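You operate a simulated robot arm through the tools that you are given. There is no shell and no other tool. Be economical: measure what you need, move in short steps, check, and stop when the job is done.

You are at the controls of a simulated two-armed robot. One attempt, no reset.

JOB
Take the cap off the jar labelled "test" on the packing end of the packing table and lay it down there.

It is judged by the outcome, as a careful person would: the job done as asked, and still so three seconds after it is handed in. It fails if anything else is knocked over, pushed out of place, dropped, spilled or broken. A push-on lid holds only when it is set on centred and level and pressed home; a screw cap is set on level and turned clockwise until tight.

ROBOT AND FRAMES
Two 7-joint arms with two-finger parallel grippers on one trunk, on a base that drives. Base frame: it is fixed to the floor where the robot stands at the start and does not move with it; the origin is under the middle of the robot, x ahead of it, y to its left, z up; the surface under the hand at the start is at about z = 80. Lengths are in cm, angles in rad, forces in N, time in s.
The left shoulder is at the start at [7, 18.7, 129], the right one opposite. With the tool pointing down near the work surface each hand reaches from about 16 to 76 cm from the robot's upright axis, wherever it stands, measured 20 degrees to its own side. Payload 3.91 kg a hand.
Tool frame (each hand has its own): the origin (TCP) lies between the finger pads and is the grasp point; the fingertips stand 3 cm ahead of it; z points along the fingers, y is the line along which they close. The gripper opens to 11 cm. The fingers are 2 cm wide and 1 cm thick; the gripper's body (4.8 by 11.2 cm) begins 5.5 cm behind the TCP.
Orientation is that of the tool frame in the base frame, as [roll, pitch, yaw] about the fixed x, y, z axes, in that order (R = Rz(yaw) Ry(pitch) Rx(roll)). With the fingers straight down and closing along the base's y, the tool's x points along the base's -x, its y along +y and its z along -z.

CONTROLS
- The arms move only by the tool servo_tool. It takes "left_moves", "right_moves" or both (then of equal length, played together; a hand with none holds still); each is text: rows parted by semicolons, each of 7 numbers parted by spaces: the shift along the tool's x, y, z in cm, then the turn, a rotation vector about the tool's x, y, z in degrees, then the closure in counts, from 0 (fully open) to 255 (shut). In form: tx ty tz ax ay az fingers; .... A call has 1 to 20 rows; each row shifts and turns the commanded pose from where the row before left it, along the tool's axes as they then stand. Rows are played at 5 a second. More than 5 cm and 0.15 rad between two rows, or a gripper value outside its range, and nothing of the call is played. A pose out of reach is approached as far as the arm can. The call stops where the force on the tool passes 40 N (or 10 N more than at its start, if that is more) or the arm is blocked; 0.2 s more then pass. Each finger travels about 7.2 cm/s and halts on what it meets, pressing with about 22 N; the grip force reading is that of the motor and also rises with nothing between the fingers. The clock runs only during rows and for 0.2 s after the last one: add rows that do not move to give the fingers time. The reply holds the time, the measured pose of the TCP, the force on the tool along the base axes, the opening and the grip force, in the units named above and with some noise, with the torque about the TCP (base axes, N m) and any sound that the robot's microphone picked up, and new pictures: "pictures" is both (left out), scene, wrist or none (wrist: the cameras of the hands that moved).
- Cameras (640 x 400 px; columns grow to the right, rows downward): "scene" is now at [12.2, -2.63, 149.56]; the picture's right is [-0.33, -0.95, -0.00], its down [-0.73, 0.25, -0.63] and it looks along [0.60, -0.21, -0.77] (base axes); focal length 263 px, centre (320, 200). "left" rides on the left gripper at [7.2, -1.7, -10.3] in its tool frame; the picture's right is [0.23, 0.97, 0.00], its down [-0.76, 0.18, -0.62] and it looks along [-0.61, 0.14, 0.78] (tool axes); focal length 222 px, centre (320, 200). "right" rides on the right gripper at [7.2, 1.7, -10.3] in its tool frame; the picture's right is [-0.23, 0.97, 0.00], its down [-0.76, -0.18, -0.62] and it looks along [-0.61, -0.14, 0.78] (tool axes); focal length 222 px, centre (320, 200). There is no depth. A picture from a camera that has moved, and an enlarged one, comes with that camera's place and axes in the base frame and with its lens.
- slide_trunk(by): slides the trunk up (or, below 0, down) by that many cm; the arms and the scene camera ride with it, the base frame stays. It gives what a move gives, with no picture.
- drive_base(legs): drives the robot by 1 to 6 legs, each [ahead, turn to the left] in cm and rad, along the robot's own axes; the way and the turn of a leg run together, so that a leg with both is an arc; at most 150 cm and 3.142 rad a leg. The arms and the cameras ride along, it lands a little off, and it stops where it bumps. It gives what a move gives, and a new picture of the scene camera.
- turn_head(pan, tilt): turns the head with the scene camera to pan (to the left, within 1.501 rad either way) and tilt (down, from -0.506 to 1.204), counted from straight ahead of the robot. It gives what a move gives, and a new picture of the scene camera.
- enlarge(camera, box): a new picture of the part [left, top, right, bottom] of that camera's present view, enlarged. The clock stands still meanwhile.
- close_job(): hands the job in; it is judged then, once.

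Work in short steps. Places have to be worked out from the pictures, the camera data and where the tool is seen: move nearer, look again, correct. Check each grasp and each placing, and mend what went wrong. You have 120 turns and 260 pictures in all, those below and enlarged ones among them. Open the grippers and draw the arms clear of the work before you hand the job in, unless the task says otherwise; then end with one line.

The tools are called after "Call:" as a command line: name --argument value ..., lists and objects as JSON in quotes. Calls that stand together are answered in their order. servo_tool: Moves the arms, as the interface text tells. Its arguments: {"type":"object","properties":{"left_moves":{"type":"string"},"right_moves":{"type":"string"},"pictures":{"type":"string","enum":["both","scene","wrist","none"]}},"required":[]} The other tools are called the same way: slide_trunk (by) slides the trunk up or down; drive_base (legs) drives the base; turn_head (pan, tilt) turns the head that bears the scene camera; enlarge (camera, box) takes an enlarged picture of a part of a camera's view; close_job () hands the job in.

At the start:

```text
t: 0.0
left_tool_pos: [45.65, 2.38, 119.83]
left_tcp_rot: [-3.141, 0.0, -3.141]
left_contact_force: [0.2, 0.0, -0.8]
left_moment: [0.01, 0.0, 0.01]
left_gripper_width: 11.0
left_gripper_force: 0.1
right_tool_pos: [37.65, -47.0, 118.46]
right_tcp_rot: [3.142, 0.0, 3.14]
right_contact_force: [0.4, 0.4, 0.3]
right_moment: [0.01, -0.01, -0.02]
right_gripper_width: 11.02
right_gripper_force: 0.1
trunk travel left (down, up): [-80.0, 14.0]
robot x, y, heading: [0.0, -0.0, 0.0]
head pan, tilt: [-0.332, 0.885]
```

scene: 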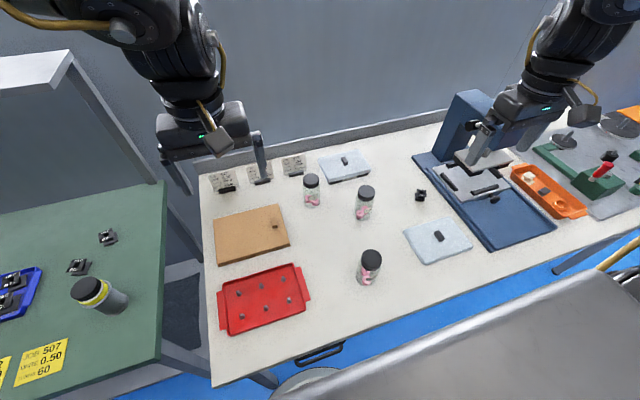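
right: 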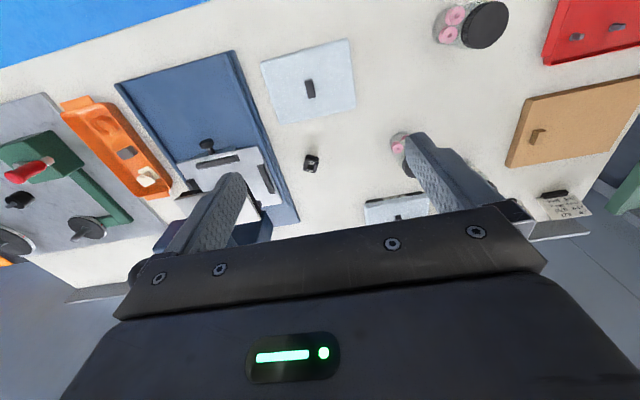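
left: 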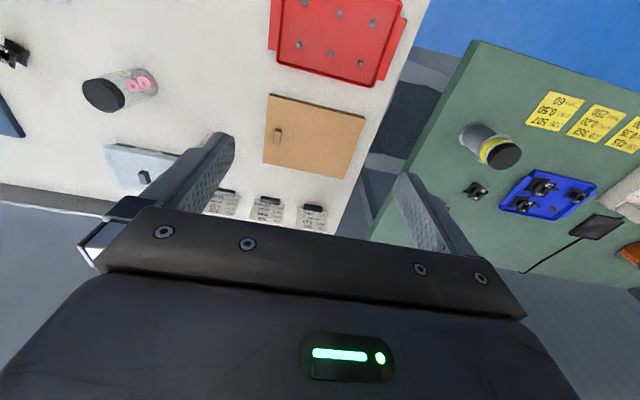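

There are three jars on the white table, and some cards at the back. I'll enlarge the view to look for labels.

Call:
enlarge --camera "scene" --box '[200, 140, 400, 300]'

Call:
enlarge --camera "scene" --box '[0, 220, 140, 340]'

```text
2.50 times, centred on (300, 220) of scene
camera zoom: at [12.2, -2.63, 149.56], right [-0.33, -0.95, 0.0], down [-0.73, 0.25, -0.63], along [0.6, -0.21, -0.77], focal length 656 px, centre (370, 150)
```

zoom: 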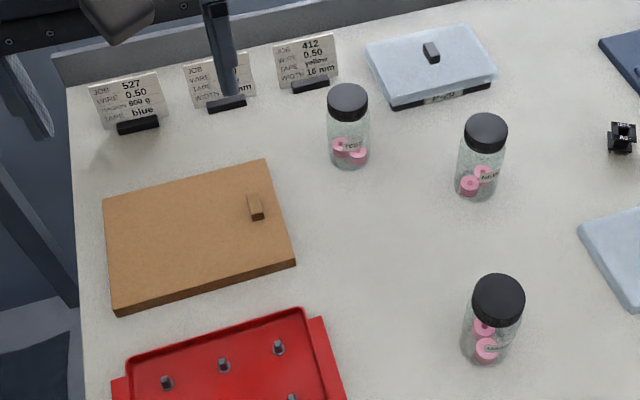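

```text
3.33 times, centred on (70, 280) of scene
camera zoom: at [12.2, -2.63, 149.56], right [-0.33, -0.95, 0.0], down [-0.73, 0.25, -0.63], along [0.6, -0.21, -0.77], focal length 875 px, centre (1153, -67)
```

zoom: 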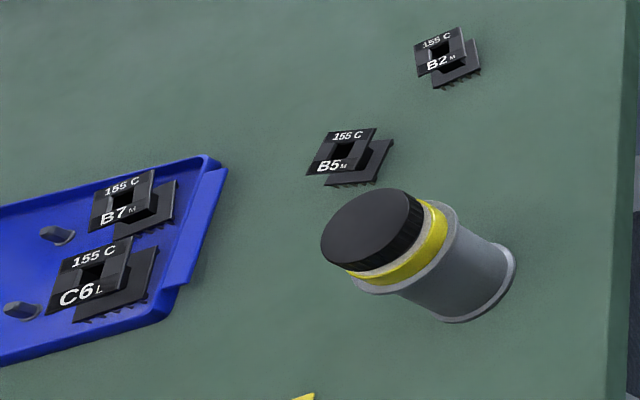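

The jar at the back seems to be "test"; I'll zoom in on each label to be sure.

Call:
enlarge --camera "scene" --box '[290, 160, 340, 220]'

Call:
enlarge --camera "scene" --box '[340, 175, 400, 225]'

Call:
enlarge --camera "scene" --box '[340, 240, 400, 290]'

```text
6.67 times, centred on (315, 190) of scene
camera zoom: at [12.2, -2.63, 149.56], right [-0.33, -0.95, 0.0], down [-0.73, 0.25, -0.63], along [0.6, -0.21, -0.77], focal length 1751 px, centre (353, 267)
```

zoom: 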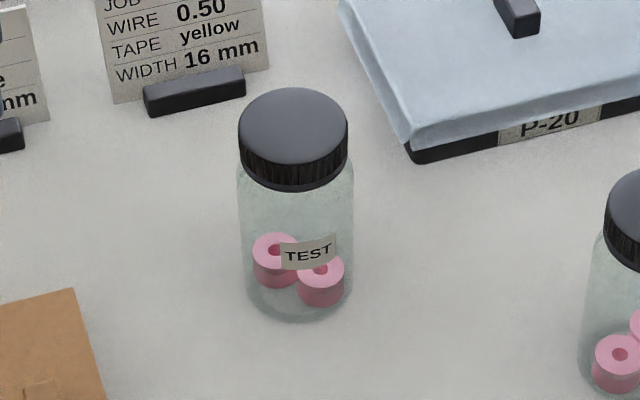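

```text
8.00 times, centred on (370, 200) of scene
camera zoom: at [12.2, -2.63, 149.56], right [-0.33, -0.95, 0.0], down [-0.73, 0.25, -0.63], along [0.6, -0.21, -0.77], focal length 2101 px, centre (-80, 200)
```

zoom: 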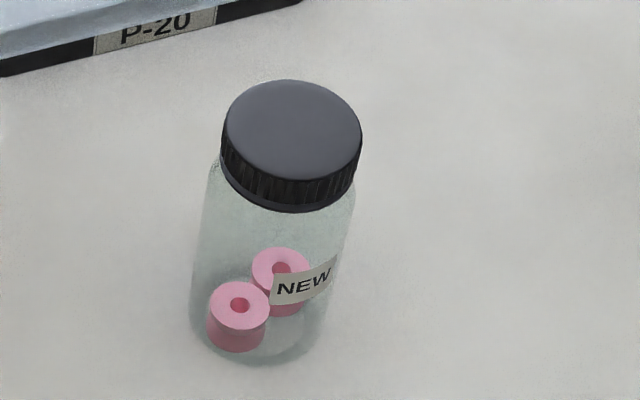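

```text
8.00 times, centred on (370, 265) of scene
camera zoom: at [12.2, -2.63, 149.56], right [-0.33, -0.95, 0.0], down [-0.73, 0.25, -0.63], along [0.6, -0.21, -0.77], focal length 2101 px, centre (-80, -320)
```

zoom: 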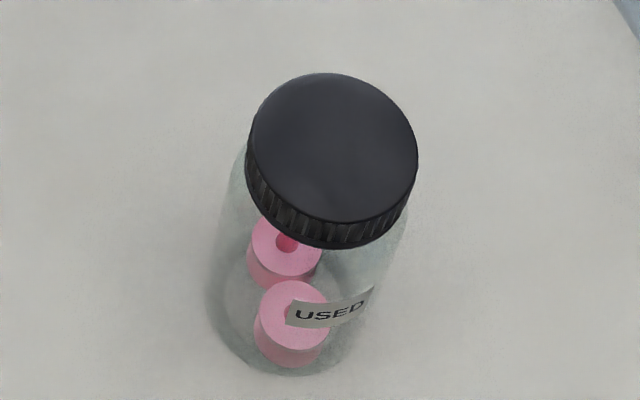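

TEST is the back jar, at roughly (66,-18), cap top near z≈92. The plan is for the left hand to hold the jar body from the side while the right hand unscrews the cap. First I'll yaw the left hand so its camera ends up on top when it tips.

Call:
servo_tool --left_moves "0 0 0 0 0 -8.5 0;0 0 0 0 0 -8.5 0;0 0 0 0 0 -8.5 0;0 0 0 0 0 -8.5 0;0 0 0 0 0 -8.5 0;0 0 0 0 0 -8.5 0;0 0 0 0 0 -8.5 0;0 0 0 0 0 -8.5 0;0 0 0 0 0 -8.5 0;0 0 0 0 0 -8.5 0;0 0 0 0 0 -8.5 0;0 0 0 0 0 -8.5 0;0 0 0 0 0 0 0" --pictures "both"

```text
t: 2.8
left_tool_pos: [45.69, 2.3, 119.84]
left_tcp_rot: [3.14, 0.0, -1.359]
left_contact_force: [0.0, 0.9, 0.8]
left_moment: [0.01, -0.01, 0.05]
left_gripper_width: 11.01
left_gripper_force: 0.0
right_tool_pos: [37.66, -47.01, 118.43]
right_tcp_rot: [-3.141, -0.001, -3.141]
right_contact_force: [0.6, 0.2, -0.5]
right_moment: [0.01, 0.0, -0.01]
right_gripper_width: 11.0
right_gripper_force: 0.1
trunk travel left (down, up): [-80.0, 14.0]
robot x, y, heading: [0.03, 0.06, 0.003]
head pan, tilt: [-0.332, 0.885]
camera scene: at [12.2, -2.63, 149.56], right [-0.33, -0.95, 0.0], down [-0.73, 0.25, -0.63], along [0.6, -0.21, -0.77], focal length 263 px, centre (320, 200)
camera left: at [48.92, -4.47, 130.29], right [-0.9, -0.43, 0.0], down [-0.33, 0.71, 0.62], along [-0.27, 0.56, -0.78], focal length 222 px, centre (320, 200)
```

scene: 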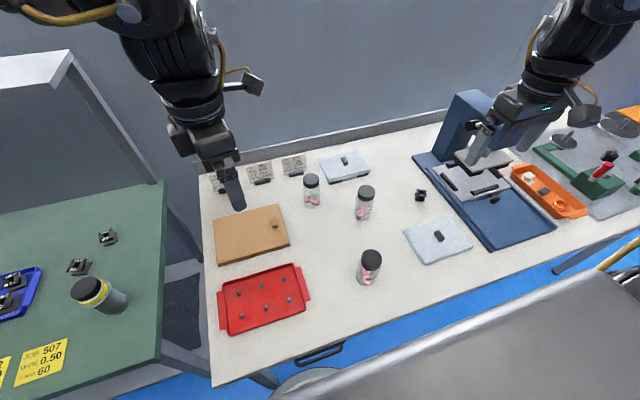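
left: 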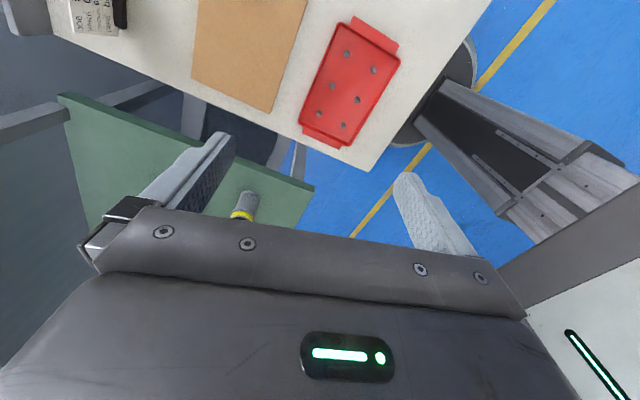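

The yaw worked. Next I tip the left fingers up towards horizontal, pointing -y, in place.

Call:
servo_tool --left_moves "0 0 0 0 8 0 0;0 0 0 0 8 0 0;0 0 0 0 8 0 0;0 0 0 0 8 0 0;0 0 0 0 8 0 0;0 0 0 0 8 0 0;0 0 0 0 8 0 0;0 0 0 0 8 0 0;0 0 0 0 8 0 0;0 0 0 0 8 0 0;0 0 0 0 0 0 0" --pictures "both"

```text
t: 5.2
left_tool_pos: [45.63, 2.31, 120.12]
left_tcp_rot: [-3.139, -1.399, -1.363]
left_contact_force: [-0.1, 0.9, -0.4]
left_moment: [-0.01, 0.03, 0.05]
left_gripper_width: 10.99
left_gripper_force: 0.1
right_tool_pos: [37.78, -47.05, 118.46]
right_tcp_rot: [-3.141, 0.001, 3.141]
right_contact_force: [-1.3, -0.5, 0.2]
right_moment: [0.0, 0.02, -0.03]
right_gripper_width: 11.02
right_gripper_force: 0.0
trunk travel left (down, up): [-80.0, 14.0]
robot x, y, heading: [0.04, -0.07, -0.002]
head pan, tilt: [-0.332, 0.885]
camera scene: at [12.2, -2.65, 149.56], right [-0.33, -0.95, 0.0], down [-0.73, 0.25, -0.63], along [0.6, -0.21, -0.77], focal length 263 px, centre (320, 200)
camera left: at [45.49, 11.34, 128.93], right [-0.94, -0.24, 0.22], down [-0.33, 0.69, -0.64], along [0.0, -0.68, -0.73], focal length 222 px, centre (320, 200)
```

scene: 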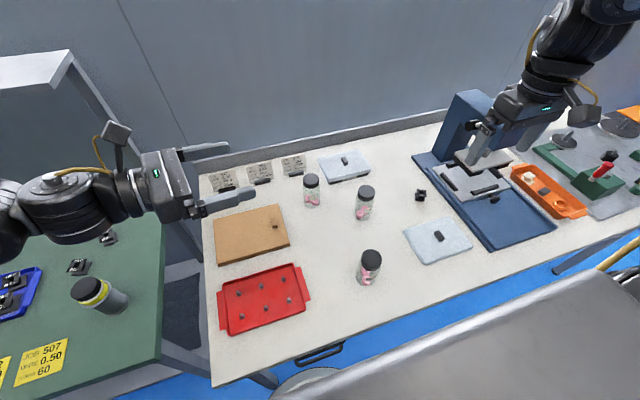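
left: 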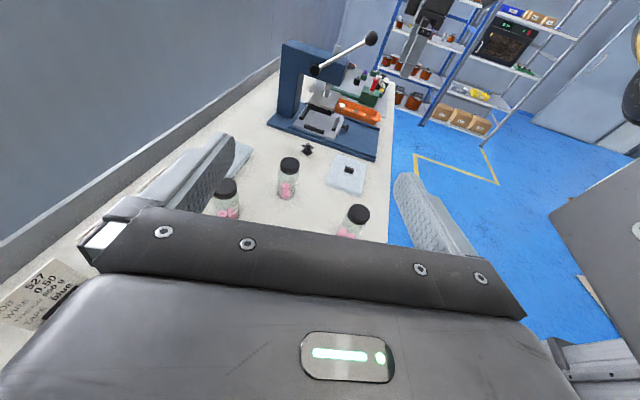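

The left hand is now nearly horizontal, and both views put TEST at (65.7,-18.4) with the cap top at z≈92. I tilt the fingers back to 17° down for clearance over the wooden lid, then go to a pre-grasp 14 cm short of the jar.

Call:
servo_tool --left_moves "0 0 0 0 -7 0 0;-2.16 -1.28 1.62 0 0 0 0;-2.16 -1.28 1.62 0 0 0 0;-2.16 -1.28 1.62 0 0 0 0;-2.16 -1.28 1.62 0 0 0 0;-2.16 -1.28 1.62 0 0 0 0;-2.16 -1.28 1.62 0 0 0 0;-2.16 -1.28 1.62 0 0 0 0;-2.16 -1.28 1.62 0 0 0 0;-2.16 -1.28 1.62 0 0 0 0;-2.16 -1.28 1.62 0 0 0 0;-2.16 -1.28 1.62 0 0 0 0;0 0 0 0 0 0 0" --pictures "both"

```text
t: 8.0
left_tool_pos: [61.58, -4.46, 92.1]
left_tcp_rot: [-3.141, -1.275, -1.362]
left_contact_force: [-0.4, 0.4, 0.6]
left_moment: [0.0, 0.04, 0.01]
left_gripper_width: 11.02
left_gripper_force: 0.0
right_tool_pos: [37.66, -47.02, 118.44]
right_tcp_rot: [-3.141, 0.0, -3.142]
right_contact_force: [0.6, -0.1, 0.3]
right_moment: [0.01, 0.02, -0.01]
right_gripper_width: 11.02
right_gripper_force: 0.1
trunk travel left (down, up): [-80.0, 14.0]
robot x, y, heading: [-0.36, 0.11, 0.006]
head pan, tilt: [-0.332, 0.885]
camera scene: at [12.15, -2.58, 149.57], right [-0.33, -0.95, 0.0], down [-0.73, 0.25, -0.63], along [0.6, -0.21, -0.77], focal length 263 px, centre (320, 200)
camera left: at [61.66, 3.38, 102.02], right [-0.94, -0.27, 0.22], down [-0.34, 0.76, -0.55], along [-0.02, -0.59, -0.81], focal length 222 px, centre (320, 200)
```

scene: 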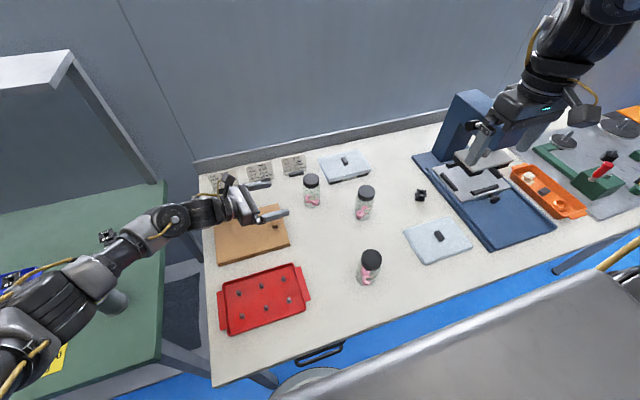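
left: 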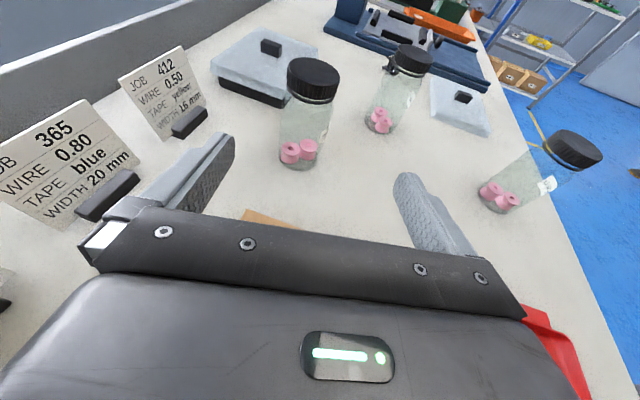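

TEST refined at (65.8,-18.2), cap top ≈91.5. I'll align laterally and advance 10 cm, then check.

Call:
servo_tool --left_moves "-1.07 -0.64 0 0 0 0 0;-1.07 -0.64 0 0 0 0 0;0 0 2 0 0 0 0;0 0 2 0 0 0 0;0 0 2 0 0 0 0;0 0 2 0 0 0 0;0 0 2 0 0 0 0;0 0 0 0 0 0 0;0 0 0 0 0 0 0" --pictures "both"

```text
t: 10.0
left_tool_pos: [64.51, -13.03, 86.95]
left_tcp_rot: [-3.141, -1.273, -1.362]
left_contact_force: [0.2, -0.1, -0.6]
left_moment: [-0.01, 0.03, 0.0]
left_gripper_width: 10.99
left_gripper_force: 0.1
right_tool_pos: [37.77, -46.98, 118.49]
right_tcp_rot: [3.142, -0.001, -3.14]
right_contact_force: [0.1, 0.1, -1.3]
right_moment: [0.0, 0.0, 0.0]
right_gripper_width: 11.0
right_gripper_force: 0.1
trunk travel left (down, up): [-80.0, 14.0]
robot x, y, heading: [0.09, -0.07, 0.002]
head pan, tilt: [-0.332, 0.885]
camera scene: at [12.21, -2.6, 149.56], right [-0.33, -0.95, 0.0], down [-0.73, 0.25, -0.63], along [0.6, -0.21, -0.77], focal length 263 px, centre (320, 200)
camera left: at [64.61, -5.11, 96.98], right [-0.94, -0.27, 0.22], down [-0.34, 0.76, -0.55], along [-0.02, -0.59, -0.81], focal length 222 px, centre (320, 200)
```

scene: 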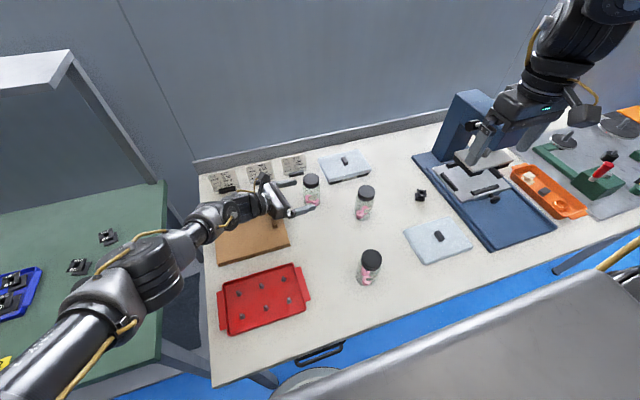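
left: 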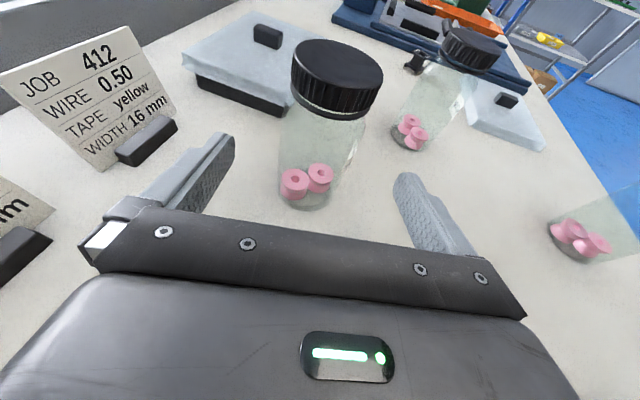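

Well aligned. I advance the last 5.2 cm with a small lateral correction and check centring before closing.

Call:
servo_tool --left_moves "0 -0.3 1.3 0 0 0 0;0 0 1.3 0 0 0 0;0 0 1.3 0 0 0 0;0 0 1.3 0 0 0 0;0 0 0 0 0 0 70;0 0 0 0 0 0 70;0 0 0 0 0 0 70" --pictures "both"

```text
t: 11.6
left_tool_pos: [64.14, -16.15, 87.07]
left_tcp_rot: [3.14, -1.274, -1.359]
left_contact_force: [-0.2, 0.2, -0.1]
left_moment: [-0.01, -0.03, 0.0]
left_gripper_width: 7.99
left_gripper_force: 0.4
left hand out of reach, approached as far as the arm can: row 1, 2, 3, 4
right_tool_pos: [37.68, -46.98, 118.48]
right_tcp_rot: [3.141, -0.002, -3.141]
right_contact_force: [0.1, 0.1, -0.4]
right_moment: [0.01, -0.03, 0.03]
right_gripper_width: 10.98
right_gripper_force: 0.1
trunk travel left (down, up): [-80.0, 14.0]
robot x, y, heading: [0.23, 0.04, -0.001]
head pan, tilt: [-0.332, 0.885]
camera scene: at [12.19, -2.64, 149.56], right [-0.33, -0.95, 0.0], down [-0.73, 0.25, -0.63], along [0.6, -0.21, -0.77], focal length 263 px, centre (320, 200)
camera left: at [64.21, -8.2, 97.07], right [-0.94, -0.27, 0.22], down [-0.34, 0.76, -0.55], along [-0.02, -0.59, -0.81], focal length 222 px, centre (320, 200)
```

scene: 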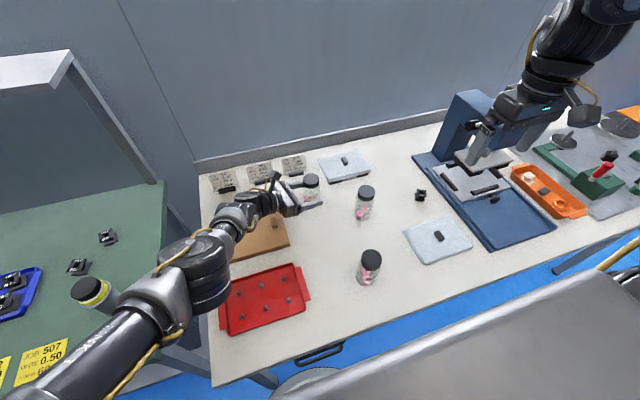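
left: 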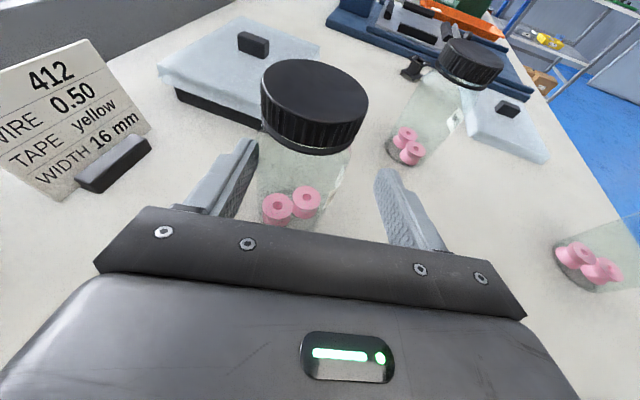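

The arm ran out of reach just short of the jar. I'll open, back off, rise, lower the trunk 15 cm so the arm reaches further, and approach again.

Call:
servo_tool --left_moves "0 0 0 0 0 0 0;0 0 -3 0 0 0 0;0 0 -3 0 0 0 0;0 0 -3 0 0 0 0;0 0 -3 0 0 0 0;3 0 -1 0 0 0 0;3 0 -1 0 0 0 0;3 0 -1 0 0 0 0;3 0 -1 0 0 0 0;3 0 -1 0 0 0 0;0 0 0 0 0 0 0" --pictures "wrist"

```text
t: 14.0
left_tool_pos: [61.7, -4.11, 106.42]
left_tcp_rot: [3.138, -1.275, -1.358]
left_contact_force: [0.0, 0.2, -0.4]
left_moment: [0.0, -0.02, 0.02]
left_gripper_width: 10.99
left_gripper_force: 0.2
right_tool_pos: [37.73, -46.92, 118.41]
right_tcp_rot: [-3.141, -0.002, 3.141]
right_contact_force: [-0.7, -0.1, 0.6]
right_moment: [0.0, -0.01, -0.02]
right_gripper_width: 10.99
right_gripper_force: 0.1
trunk travel left (down, up): [-80.0, 14.0]
robot x, y, heading: [-0.21, -0.04, -0.002]
head pan, tilt: [-0.332, 0.885]
camera left: at [61.8, 3.62, 116.42], right [-0.94, -0.27, 0.22], down [-0.34, 0.76, -0.55], along [-0.02, -0.59, -0.81], focal length 222 px, centre (320, 200)
```

left: 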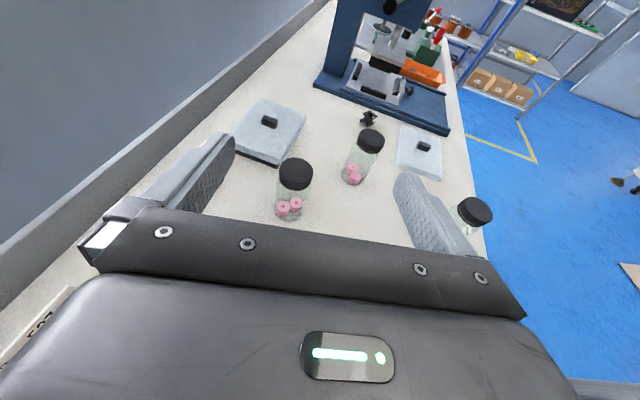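

The jar is undisturbed. Now I lower the trunk 14 cm, which takes the hand to about z=92 at the pre-grasp spot.

Call:
slide_trunk --by -14

Call:
servo_tool --left_moves "0 0 0 0 0 0 0" --pictures "both"

```text
t: 15.7
left_tool_pos: [61.68, -4.39, 92.54]
left_tcp_rot: [3.141, -1.275, -1.361]
left_contact_force: [0.0, -0.3, -0.2]
left_moment: [-0.02, 0.0, -0.02]
left_gripper_width: 11.0
left_gripper_force: 0.0
right_tool_pos: [37.7, -46.92, 104.44]
right_tcp_rot: [3.141, 0.001, -3.141]
right_contact_force: [-0.2, -0.8, 0.4]
right_moment: [0.01, 0.03, 0.0]
right_gripper_width: 11.01
right_gripper_force: 0.2
trunk travel left (down, up): [-66.0, 28.0]
robot x, y, heading: [-0.33, 0.09, -0.002]
head pan, tilt: [-0.332, 0.885]
```

```text
t: 16.1
left_tool_pos: [61.63, -4.38, 92.36]
left_tcp_rot: [3.141, -1.275, -1.359]
left_contact_force: [-0.3, 0.8, 0.6]
left_moment: [-0.04, -0.01, 0.0]
left_gripper_width: 11.01
left_gripper_force: 0.0
right_tool_pos: [37.7, -47.13, 104.4]
right_tcp_rot: [-3.14, 0.001, 3.141]
right_contact_force: [0.7, -0.7, -0.4]
right_moment: [0.02, 0.01, 0.02]
right_gripper_width: 10.99
right_gripper_force: 0.0
trunk travel left (down, up): [-66.0, 28.0]
robot x, y, heading: [0.08, -0.01, 0.004]
head pan, tilt: [-0.332, 0.885]
camera scene: at [12.21, -2.62, 135.56], right [-0.33, -0.95, 0.0], down [-0.73, 0.25, -0.63], along [0.6, -0.21, -0.77], focal length 263 px, centre (320, 200)
camera left: at [61.79, 3.54, 102.41], right [-0.94, -0.27, 0.22], down [-0.34, 0.76, -0.55], along [-0.02, -0.59, -0.81], focal length 222 px, centre (320, 200)
```

scene: 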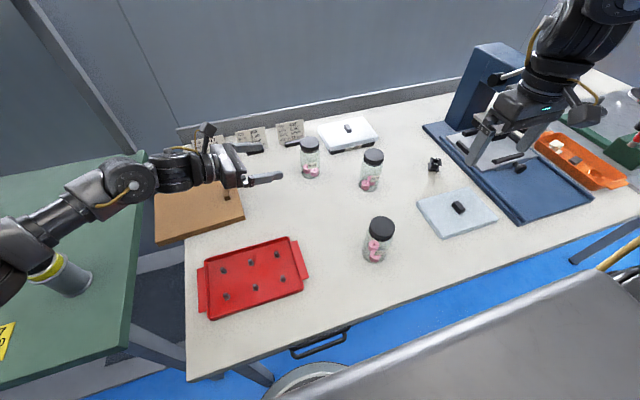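
left: 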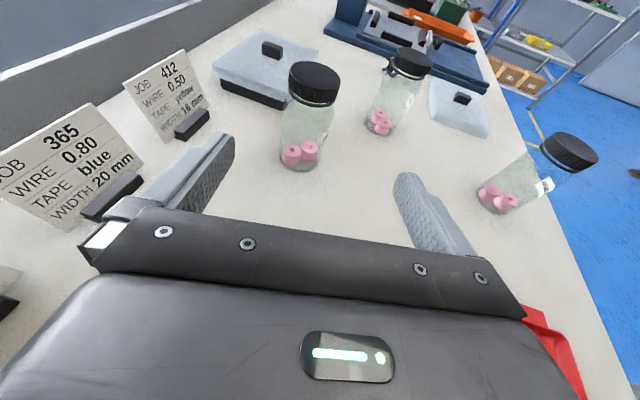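

Same pre-grasp as before, with more reach. Now the full approach to the jar body, fingers open.

Call:
servo_tool --left_moves "-1.1 -0.67 0 0 0 0 0;-1.1 -0.67 0 0 0 0 0;0 0 1.9 0 0 0 0;0 0 1.9 0 0 0 0;0 0 1.9 0 0 0 0;0 0 1.9 0 0 0 0;0 0 1.9 0 0 0 0;0 0 1.9 0 0 0 0;0 0 1.9 0 0 0 0;0 0 1.9 0 0 0 0;0 0 0 0 0 0 0;0 0 0 0 0 0 0" --pictures "both"

```text
t: 18.7
left_tool_pos: [66.04, -17.73, 85.71]
left_tcp_rot: [3.14, -1.275, -1.36]
left_contact_force: [-0.2, -0.9, -0.3]
left_moment: [0.02, -0.02, -0.02]
left_gripper_width: 10.97
left_gripper_force: 0.1
right_tool_pos: [37.72, -47.03, 104.43]
right_tcp_rot: [3.141, -0.001, -3.141]
right_contact_force: [-1.0, -0.2, 1.4]
right_moment: [0.0, -0.02, -0.02]
right_gripper_width: 11.0
right_gripper_force: 0.0
trunk travel left (down, up): [-66.0, 28.0]
robot x, y, heading: [0.21, -0.01, -0.002]
head pan, tilt: [-0.332, 0.885]
camera scene: at [12.2, -2.65, 135.56], right [-0.33, -0.95, 0.0], down [-0.73, 0.25, -0.63], along [0.6, -0.21, -0.77], focal length 263 px, centre (320, 200)
camera left: at [66.16, -9.78, 95.65], right [-0.94, -0.27, 0.22], down [-0.34, 0.76, -0.55], along [-0.02, -0.59, -0.81], focal length 222 px, centre (320, 200)
```

scene: 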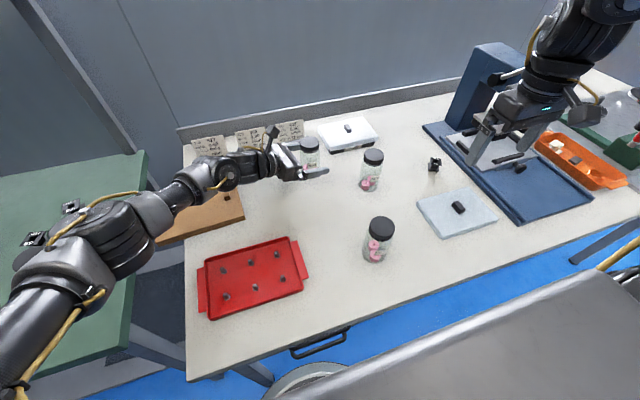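
left: 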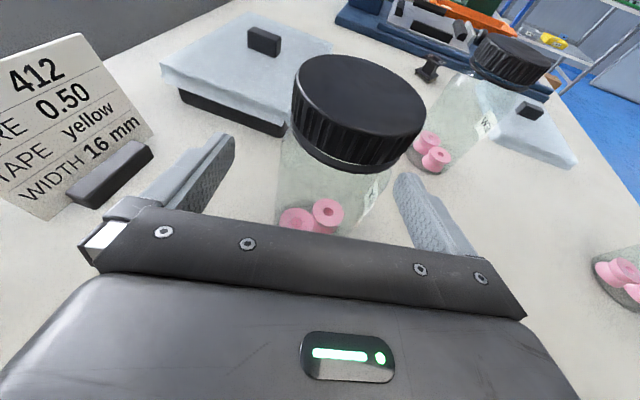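

Centred well, jar between the fingers. Closing gently on the body.

Call:
servo_tool --left_moves "0 0 0 0 0 0 60;0 0 0 0 0 0 100;0 0 0 0 0 0 120;0 0 0 0 0 0 140;0 0 0 0 0 0 160;0 0 0 0 0 0 200;0 0 0 0 0 0 255;0 0 0 0 0 0 255;0 0 0 0 0 0 255" --pictures "both"

```text
t: 20.7
left_tool_pos: [66.05, -17.66, 85.67]
left_tcp_rot: [3.14, -1.275, -1.36]
left_contact_force: [0.5, -0.2, 0.0]
left_moment: [0.04, -0.05, 0.0]
left_gripper_width: 5.36
left_gripper_force: 21.5
right_tool_pos: [37.66, -47.08, 104.47]
right_tcp_rot: [-3.141, 0.0, -3.141]
right_contact_force: [0.2, -0.1, 0.0]
right_moment: [0.0, -0.02, -0.02]
right_gripper_width: 11.02
right_gripper_force: 0.1
trunk travel left (down, up): [-66.0, 28.0]
robot x, y, heading: [-0.14, 0.25, -0.006]
head pan, tilt: [-0.332, 0.885]
camera scene: at [12.2, -2.63, 135.56], right [-0.33, -0.95, 0.0], down [-0.73, 0.25, -0.63], along [0.6, -0.21, -0.77], focal length 263 px, centre (320, 200)
camera left: at [66.17, -9.76, 95.66], right [-0.94, -0.27, 0.22], down [-0.34, 0.76, -0.55], along [-0.02, -0.59, -0.81], focal length 222 px, centre (320, 200)
```

scene: 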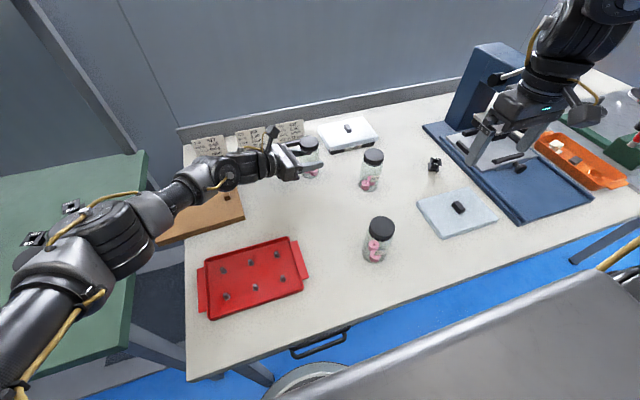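
left: 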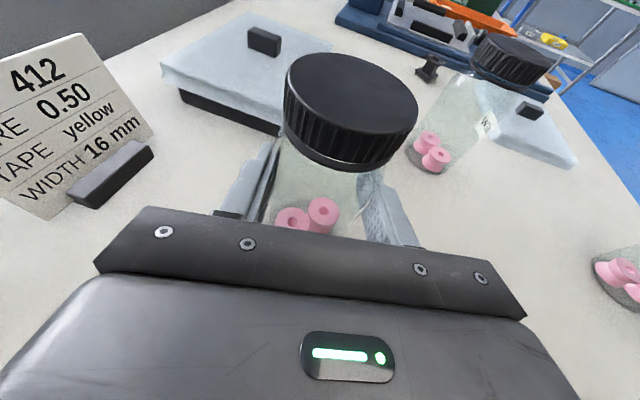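

Held: 5.36 cm, 21.5 N. Now I measure the cap precisely from the scene camera.

Call:
enlarge --camera "scene" --box '[270, 120, 350, 190]'

Call:
enlarge --camera "right" --box '[0, 0, 640, 400]'

```text
5.71 times, centred on (310, 155) of scene
camera zoom: at [12.2, -2.63, 135.56], right [-0.33, -0.95, 0.0], down [-0.73, 0.25, -0.63], along [0.6, -0.21, -0.77], focal length 1500 px, centre (377, 457)
```

zoom: 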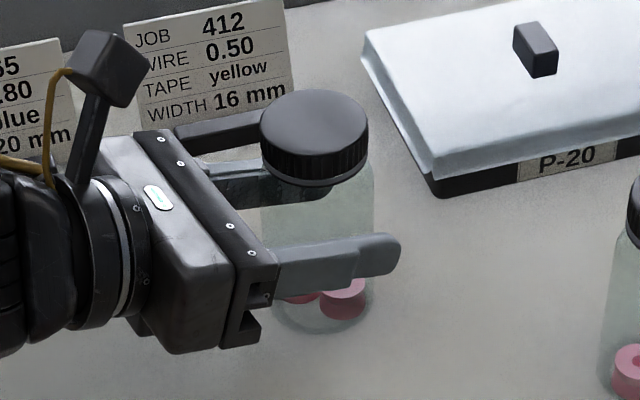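

```text
1.00 times, centred on (320, 200) of right (not enlarged: the box is as wide or as high as the picture)
camera zoom: at [30.37, -45.33, 114.73], right [0.23, 0.97, 0.0], down [0.76, -0.18, 0.62], along [0.61, -0.14, -0.78], focal length 222 px, centre (320, 200)
```

zoom: 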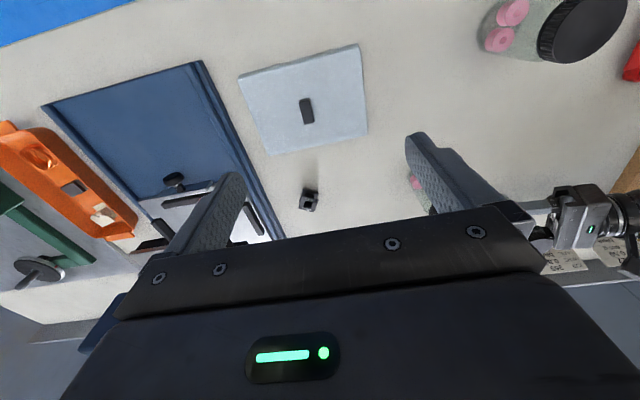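

The cap centre is about (66.1,-17.9), top ≈91.5. I bring the right hand above it at z≈104, with the grip axis turned so it can do a CCW stroke clear of the left camera.

Call:
servo_tool --right_moves "-2.84 2.91 0 0 0 0 0;-2.84 2.91 0 0 0 0 0;-2.84 2.91 0 0 0 0 0;-2.84 2.91 0 0 0 0 0;-2.84 2.91 0 0 0 0 0;-2.84 2.91 0 0 0 0 0;-2.84 2.91 0 0 0 0 0;-2.84 2.91 0 0 0 0 0;-2.84 2.91 0 0 0 0 0;-2.84 2.91 0 0 0 0 0;0 0 0 0 0 -8 80;0 0 0 0 0 -8 80;0 0 0 0 0 -8 80;0 0 0 0 0 -8 80;0 0 0 0 0 -8 80;0 0 0 0 0 0 80;0 0 0 0 0 0 80" --pictures "both"

```text
t: 24.3
left_tool_pos: [66.07, -17.57, 85.77]
left_tcp_rot: [3.139, -1.275, -1.359]
left_contact_force: [1.1, 0.1, -0.1]
left_moment: [-0.01, -0.02, 0.03]
left_gripper_width: 5.38
left_gripper_force: 22.0
right_tool_pos: [55.08, -28.16, 101.71]
right_tcp_rot: [3.14, 0.005, -2.443]
right_contact_force: [-0.1, 0.1, -0.4]
right_moment: [0.0, 0.0, 0.0]
right_gripper_width: 7.55
right_gripper_force: 0.0
right hand out of reach, approached as far as the arm can: row 7, 8, 9, 10
trunk travel left (down, up): [-66.0, 28.0]
robot x, y, heading: [0.31, 0.1, -0.001]
head pan, tilt: [-0.332, 0.885]
camera scene: at [12.2, -2.62, 135.56], right [-0.33, -0.95, 0.0], down [-0.73, 0.25, -0.63], along [0.6, -0.21, -0.77], focal length 263 px, centre (320, 200)
camera right: at [48.3, -31.49, 111.91], right [-0.45, 0.89, 0.0], down [0.7, 0.35, 0.63], along [0.56, 0.29, -0.78], focal length 222 px, centre (320, 200)
```

scene: 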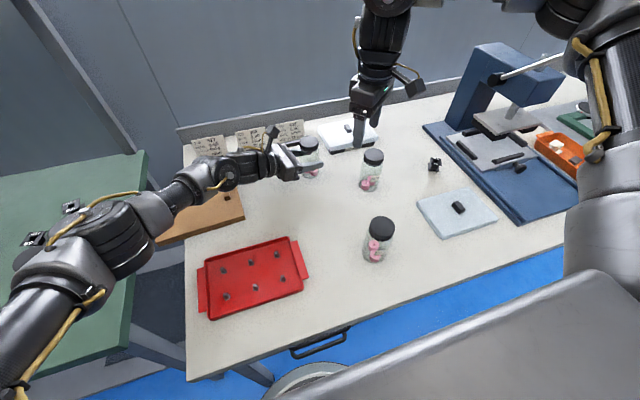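
right: 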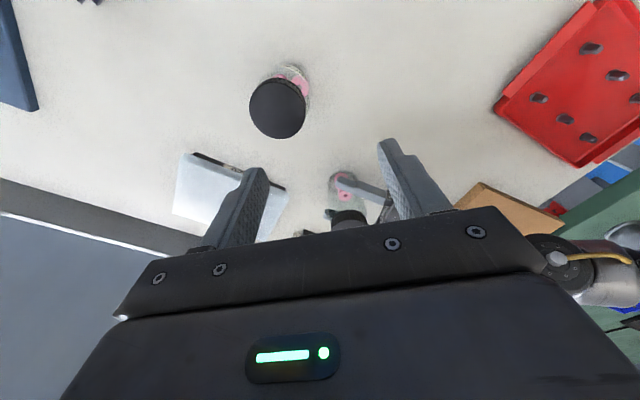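

The right arm can't get over the jar from here; with the trunk lowered its wrist is too high. I'd like to move the base a bit closer, so I'll look down at the gap between robot and table first.

Call:
turn_head --pan 0 --tilt 1.2

```text
t: 25.1
left_tool_pos: [65.95, -17.62, 85.71]
left_tcp_rot: [3.139, -1.274, -1.361]
left_contact_force: [1.5, 0.3, -0.8]
left_moment: [-0.02, 0.01, 0.02]
left_gripper_width: 5.35
left_gripper_force: 21.9
right_tool_pos: [55.07, -28.14, 101.64]
right_tcp_rot: [3.139, 0.004, -2.443]
right_contact_force: [-0.2, -0.3, 0.1]
right_moment: [-0.03, 0.06, 0.01]
right_gripper_width: 7.53
right_gripper_force: 0.0
trunk travel left (down, up): [-66.0, 28.0]
robot x, y, heading: [0.35, -0.2, 0.004]
head pan, tilt: [0.0, 1.201]
camera scene: at [10.58, -0.13, 133.47], right [0.0, -1.0, 0.0], down [-0.93, 0.0, -0.36], along [0.36, 0.0, -0.93], focal length 263 px, centre (320, 200)
```

scene: 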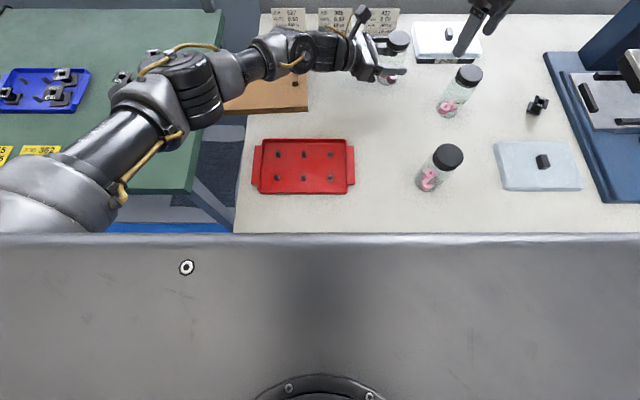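

The chest plate hides the gap, so driving is a last resort. The right arm's limit looks like wrist height, so I'll try going lower: sideways between the jars, down to z≈96.5 (fingertips still above all the jars), then toward TEST.

Call:
servo_tool --right_moves "-1.71 2.04 0 0 0 0 80;-1.71 2.04 0 0 0 0 80;-1.71 2.04 0 0 0 0 80;0 0 1.7 0 0 0 80;0 0 1.7 0 0 0 80;0 0 1.7 0 0 0 80;0 0 0 0 0 0 80" --pictures "scene"

```text
t: 26.7
left_tool_pos: [66.1, -17.82, 85.62]
left_tcp_rot: [3.141, -1.275, -1.361]
left_contact_force: [0.3, 0.4, 0.5]
left_moment: [0.0, -0.01, 0.02]
left_gripper_width: 5.38
left_gripper_force: 22.3
right_tool_pos: [51.14, -25.07, 95.56]
right_tcp_rot: [3.138, 0.004, -2.444]
right_contact_force: [0.3, -0.2, 0.0]
right_moment: [0.01, 0.01, -0.01]
right_gripper_width: 7.56
right_gripper_force: 0.1
right hand out of reach, approached as far as the arm can: row 1, 2, 3, 6
trunk travel left (down, up): [-66.0, 28.0]
robot x, y, heading: [0.02, -0.0, -0.001]
head pan, tilt: [0.0, 1.201]
camera scene: at [10.58, -0.13, 133.46], right [0.0, -1.0, 0.0], down [-0.93, 0.0, -0.36], along [0.36, 0.0, -0.93], focal length 263 px, centre (320, 200)
```

scene: 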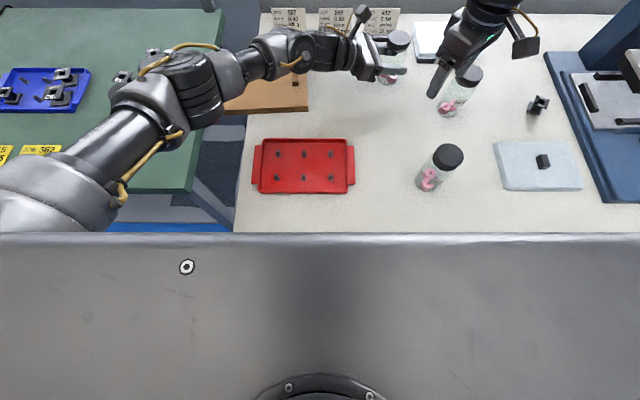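

The limit is the arm geometry with a low shoulder, so the trunk should go back up. I'll release the jar, back the left hand off and raise the trunk. Later it can regrip with a more direct heading, which gives it extra reach.

Call:
servo_tool --left_moves "0 0 0 0 0 0 120;0 0 0 0 0 0 60;0 0 0 0 0 0 0;0 0 0 0 0 0 0;0 0 0 0 0 0 0;0 0 -2 0 0 0 0;0 0 -3 0 0 0 0;0 0 -3 0 0 0 0;0 0 -3 0 0 0 0;0 0 -3 0 0 0 0;0 0 0 0 0 0 0" --pictures "wrist"

Call:
slide_trunk --by 14

Call:
turn_head --pan -0.33 --tilt 0.8

```text
t: 29.1
left_tool_pos: [62.89, -4.8, 89.75]
left_tcp_rot: [3.14, -1.271, -1.36]
left_contact_force: [0.4, -0.4, 0.5]
left_moment: [0.06, -0.02, -0.02]
left_gripper_width: 11.0
left_gripper_force: 0.1
right_tool_pos: [51.3, -25.07, 95.48]
right_tcp_rot: [3.14, 0.003, -2.443]
right_contact_force: [-0.4, 0.4, 0.5]
right_moment: [-0.02, 0.01, -0.01]
right_gripper_width: 7.55
right_gripper_force: 0.1
trunk travel left (down, up): [-66.0, 28.0]
robot x, y, heading: [-0.28, -0.09, 0.001]
head pan, tilt: [0.0, 1.201]
camera left: at [62.97, 3.18, 99.8], right [-0.94, -0.27, 0.22], down [-0.34, 0.76, -0.55], along [-0.02, -0.59, -0.81], focal length 222 px, centre (320, 200)
```

left: 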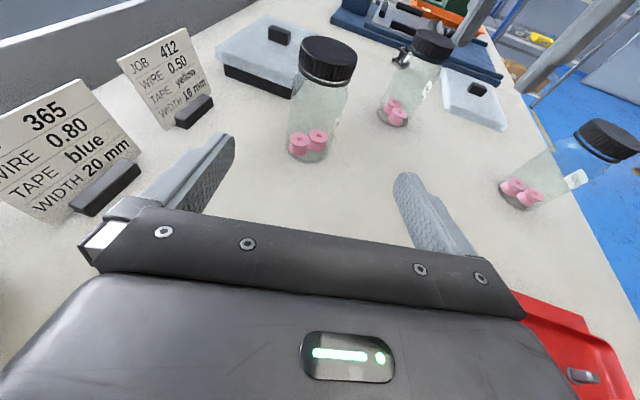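

```text
t: 30.8
left_tool_pos: [62.8, -4.72, 103.92]
left_tcp_rot: [3.137, -1.277, -1.359]
left_contact_force: [-0.3, -0.2, 0.0]
left_moment: [0.01, 0.0, 0.0]
left_gripper_width: 11.02
left_gripper_force: 0.1
right_tool_pos: [51.33, -25.05, 109.55]
right_tcp_rot: [3.14, 0.004, -2.444]
right_contact_force: [-0.2, 0.7, 0.9]
right_moment: [0.01, 0.01, 0.01]
right_gripper_width: 7.54
right_gripper_force: 0.1
trunk travel left (down, up): [-80.0, 14.0]
robot x, y, heading: [0.18, -0.38, 0.0]
head pan, tilt: [0.0, 1.201]
```

```text
t: 31.6
left_tool_pos: [62.86, -4.67, 103.97]
left_tcp_rot: [3.14, -1.273, -1.358]
left_contact_force: [-0.2, -0.3, 0.1]
left_moment: [0.0, -0.02, 0.0]
left_gripper_width: 10.99
left_gripper_force: 0.1
right_tool_pos: [51.21, -25.05, 109.57]
right_tcp_rot: [3.141, 0.004, -2.442]
right_contact_force: [-0.3, -0.4, 0.2]
right_moment: [-0.02, -0.04, 0.02]
right_gripper_width: 7.54
right_gripper_force: 0.1
trunk travel left (down, up): [-80.0, 14.0]
robot x, y, heading: [-0.04, -0.01, -0.002]
head pan, tilt: [-0.33, 0.799]
camera scene: at [12.61, -2.72, 150.23], right [-0.32, -0.95, 0.0], down [-0.68, 0.23, -0.7], along [0.66, -0.23, -0.72], focal length 263 px, centre (320, 200)
```

scene: 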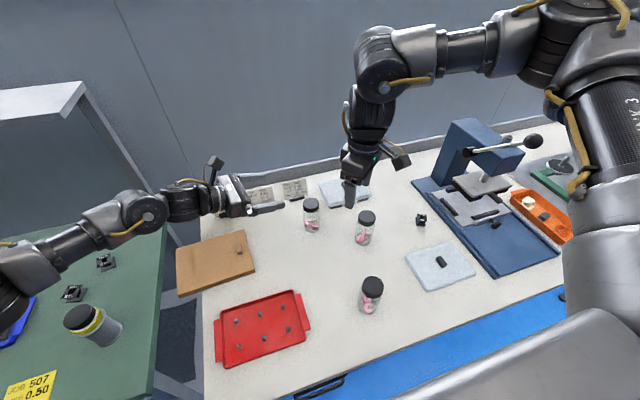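

The wooden lid now seems to overhang the table's left edge, so the arm must have shifted it during the earlier retreat. I'll look closer.

Call:
enlarge --camera "scene" --box '[160, 170, 320, 300]'

Call:
enlarge --camera "left" --box '[0, 0, 640, 400]'

```text
3.08 times, centred on (240, 235) of scene
camera zoom: at [12.61, -2.72, 150.23], right [-0.32, -0.95, 0.0], down [-0.68, 0.23, -0.7], along [0.66, -0.23, -0.72], focal length 808 px, centre (566, 92)
```

zoom: 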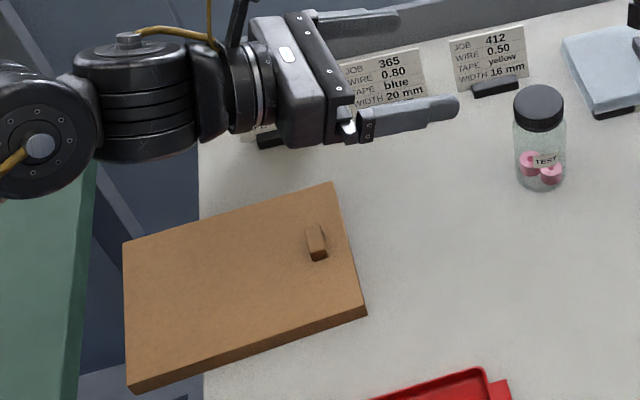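

```text
1.00 times, centred on (320, 200) of left (not enlarged: the box is as wide or as high as the picture)
camera zoom: at [62.95, 3.22, 113.81], right [-0.94, -0.27, 0.22], down [-0.34, 0.76, -0.55], along [-0.02, -0.59, -0.81], focal length 222 px, centre (320, 200)
```

zoom: 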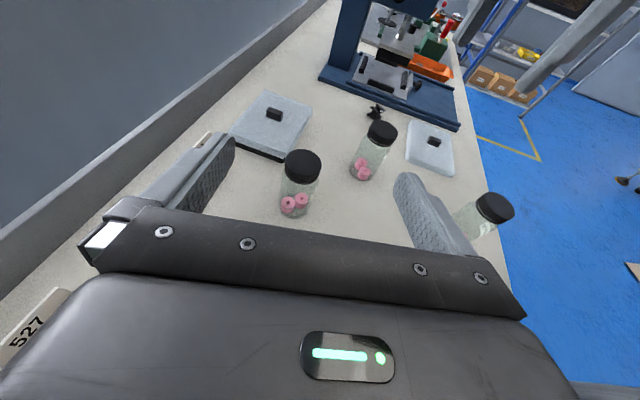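

The lid has been dragged about (+2,+10) cm: it was at x 52–68, y −7.5..13.5. I'll put it back by gripping its peg with the left hand from above. First I tip the left hand down again.

Call:
servo_tool --left_moves "0 0 0 0 -8 0 0;0 0 0 0 -8 0 0;0 0 0 0 -8 0 0;0 0 0 0 -8 0 0;0 0 0 0 -8 0 0;0 0 0 0 -8 0 0;0 0 0 0 -8 0 0;0 0 0 0 -8 0 0;0 0 0 0 -8 0 0;0 0 0 0 -1 0 0;0 0 0 0 0 0 0" --pictures "both"

```text
t: 34.0
left_tool_pos: [62.89, -4.67, 103.7]
left_tcp_rot: [-3.141, 0.0, -1.358]
left_contact_force: [0.1, -0.2, -0.2]
left_moment: [0.0, 0.03, 0.01]
left_gripper_width: 11.0
left_gripper_force: 0.0
right_tool_pos: [51.32, -25.01, 109.57]
right_tcp_rot: [3.14, 0.004, -2.443]
right_contact_force: [0.3, 0.2, -1.2]
right_moment: [-0.03, 0.05, 0.01]
right_gripper_width: 7.56
right_gripper_force: 0.0
trunk travel left (down, up): [-80.0, 14.0]
robot x, y, heading: [0.07, 0.19, 0.004]
head pan, tilt: [-0.33, 0.799]
camera scene: at [12.67, -2.7, 150.23], right [-0.32, -0.95, 0.0], down [-0.68, 0.23, -0.7], along [0.66, -0.23, -0.72], focal length 263 px, centre (320, 200)
camera left: at [66.19, -11.38, 114.19], right [-0.9, -0.43, 0.0], down [-0.33, 0.71, 0.62], along [-0.27, 0.56, -0.78], focal length 222 px, centre (320, 200)
```

scene: 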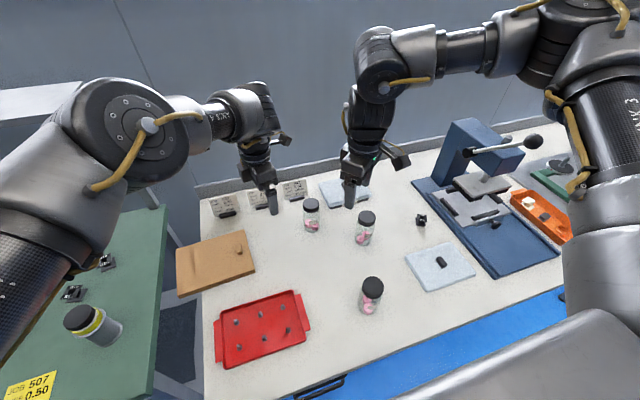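
left: 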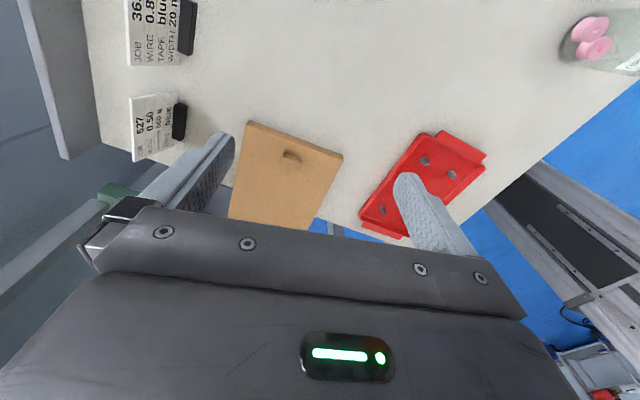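

The peg is at about (62.8,5.1), its long axis along x, so I need the grip along y. I move over it and yaw 78° further, which also tests the yaw the front-approach jar grip will need.

Call:
servo_tool --left_moves "-3.2 -0.66 0 0 0 0 0;-3.2 -0.66 0 0 0 0 0;-3.2 -0.66 0 0 0 0 0;0 0 0 0 0 -7.8 0;0 0 0 0 0 -7.8 0;0 0 0 0 0 -7.8 0;0 0 0 0 0 -7.8 0;0 0 0 0 0 -7.8 0;0 0 0 0 0 -7.8 0;0 0 0 0 0 -7.8 0;0 0 0 0 0 -7.8 0;0 0 0 0 0 -7.8 0;0 0 0 0 0 -7.8 0;0 0 0 0 0 0 0" --pictures "both"

```text
t: 37.0
left_tool_pos: [62.76, 5.03, 103.71]
left_tcp_rot: [-3.141, 0.003, 0.002]
left_contact_force: [1.0, -0.2, 0.5]
left_moment: [0.03, -0.01, 0.0]
left_gripper_width: 11.0
left_gripper_force: 0.1
right_tool_pos: [51.14, -25.11, 109.55]
right_tcp_rot: [3.139, 0.002, -2.444]
right_contact_force: [-1.0, 0.8, 0.0]
right_moment: [0.02, 0.0, 0.02]
right_gripper_width: 7.54
right_gripper_force: 0.0
trunk travel left (down, up): [-80.0, 14.0]
robot x, y, heading: [0.04, 0.07, 0.002]
head pan, tilt: [-0.33, 0.799]
camera scene: at [12.62, -2.75, 150.24], right [-0.32, -0.95, 0.0], down [-0.68, 0.23, -0.7], along [0.66, -0.23, -0.72], focal length 263 px, centre (320, 200)
camera left: at [70.12, 6.82, 114.14], right [0.23, -0.97, 0.0], down [-0.76, -0.18, 0.62], along [-0.61, -0.14, -0.78], focal length 222 px, centre (320, 200)
```

scene: 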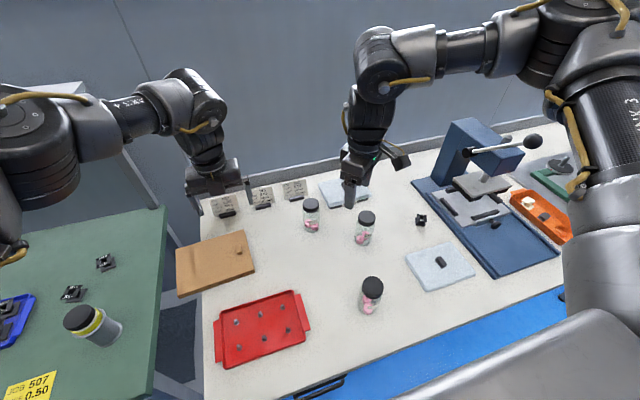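
left: 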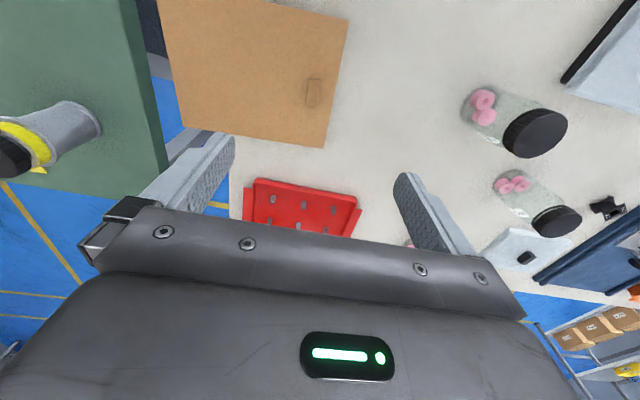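

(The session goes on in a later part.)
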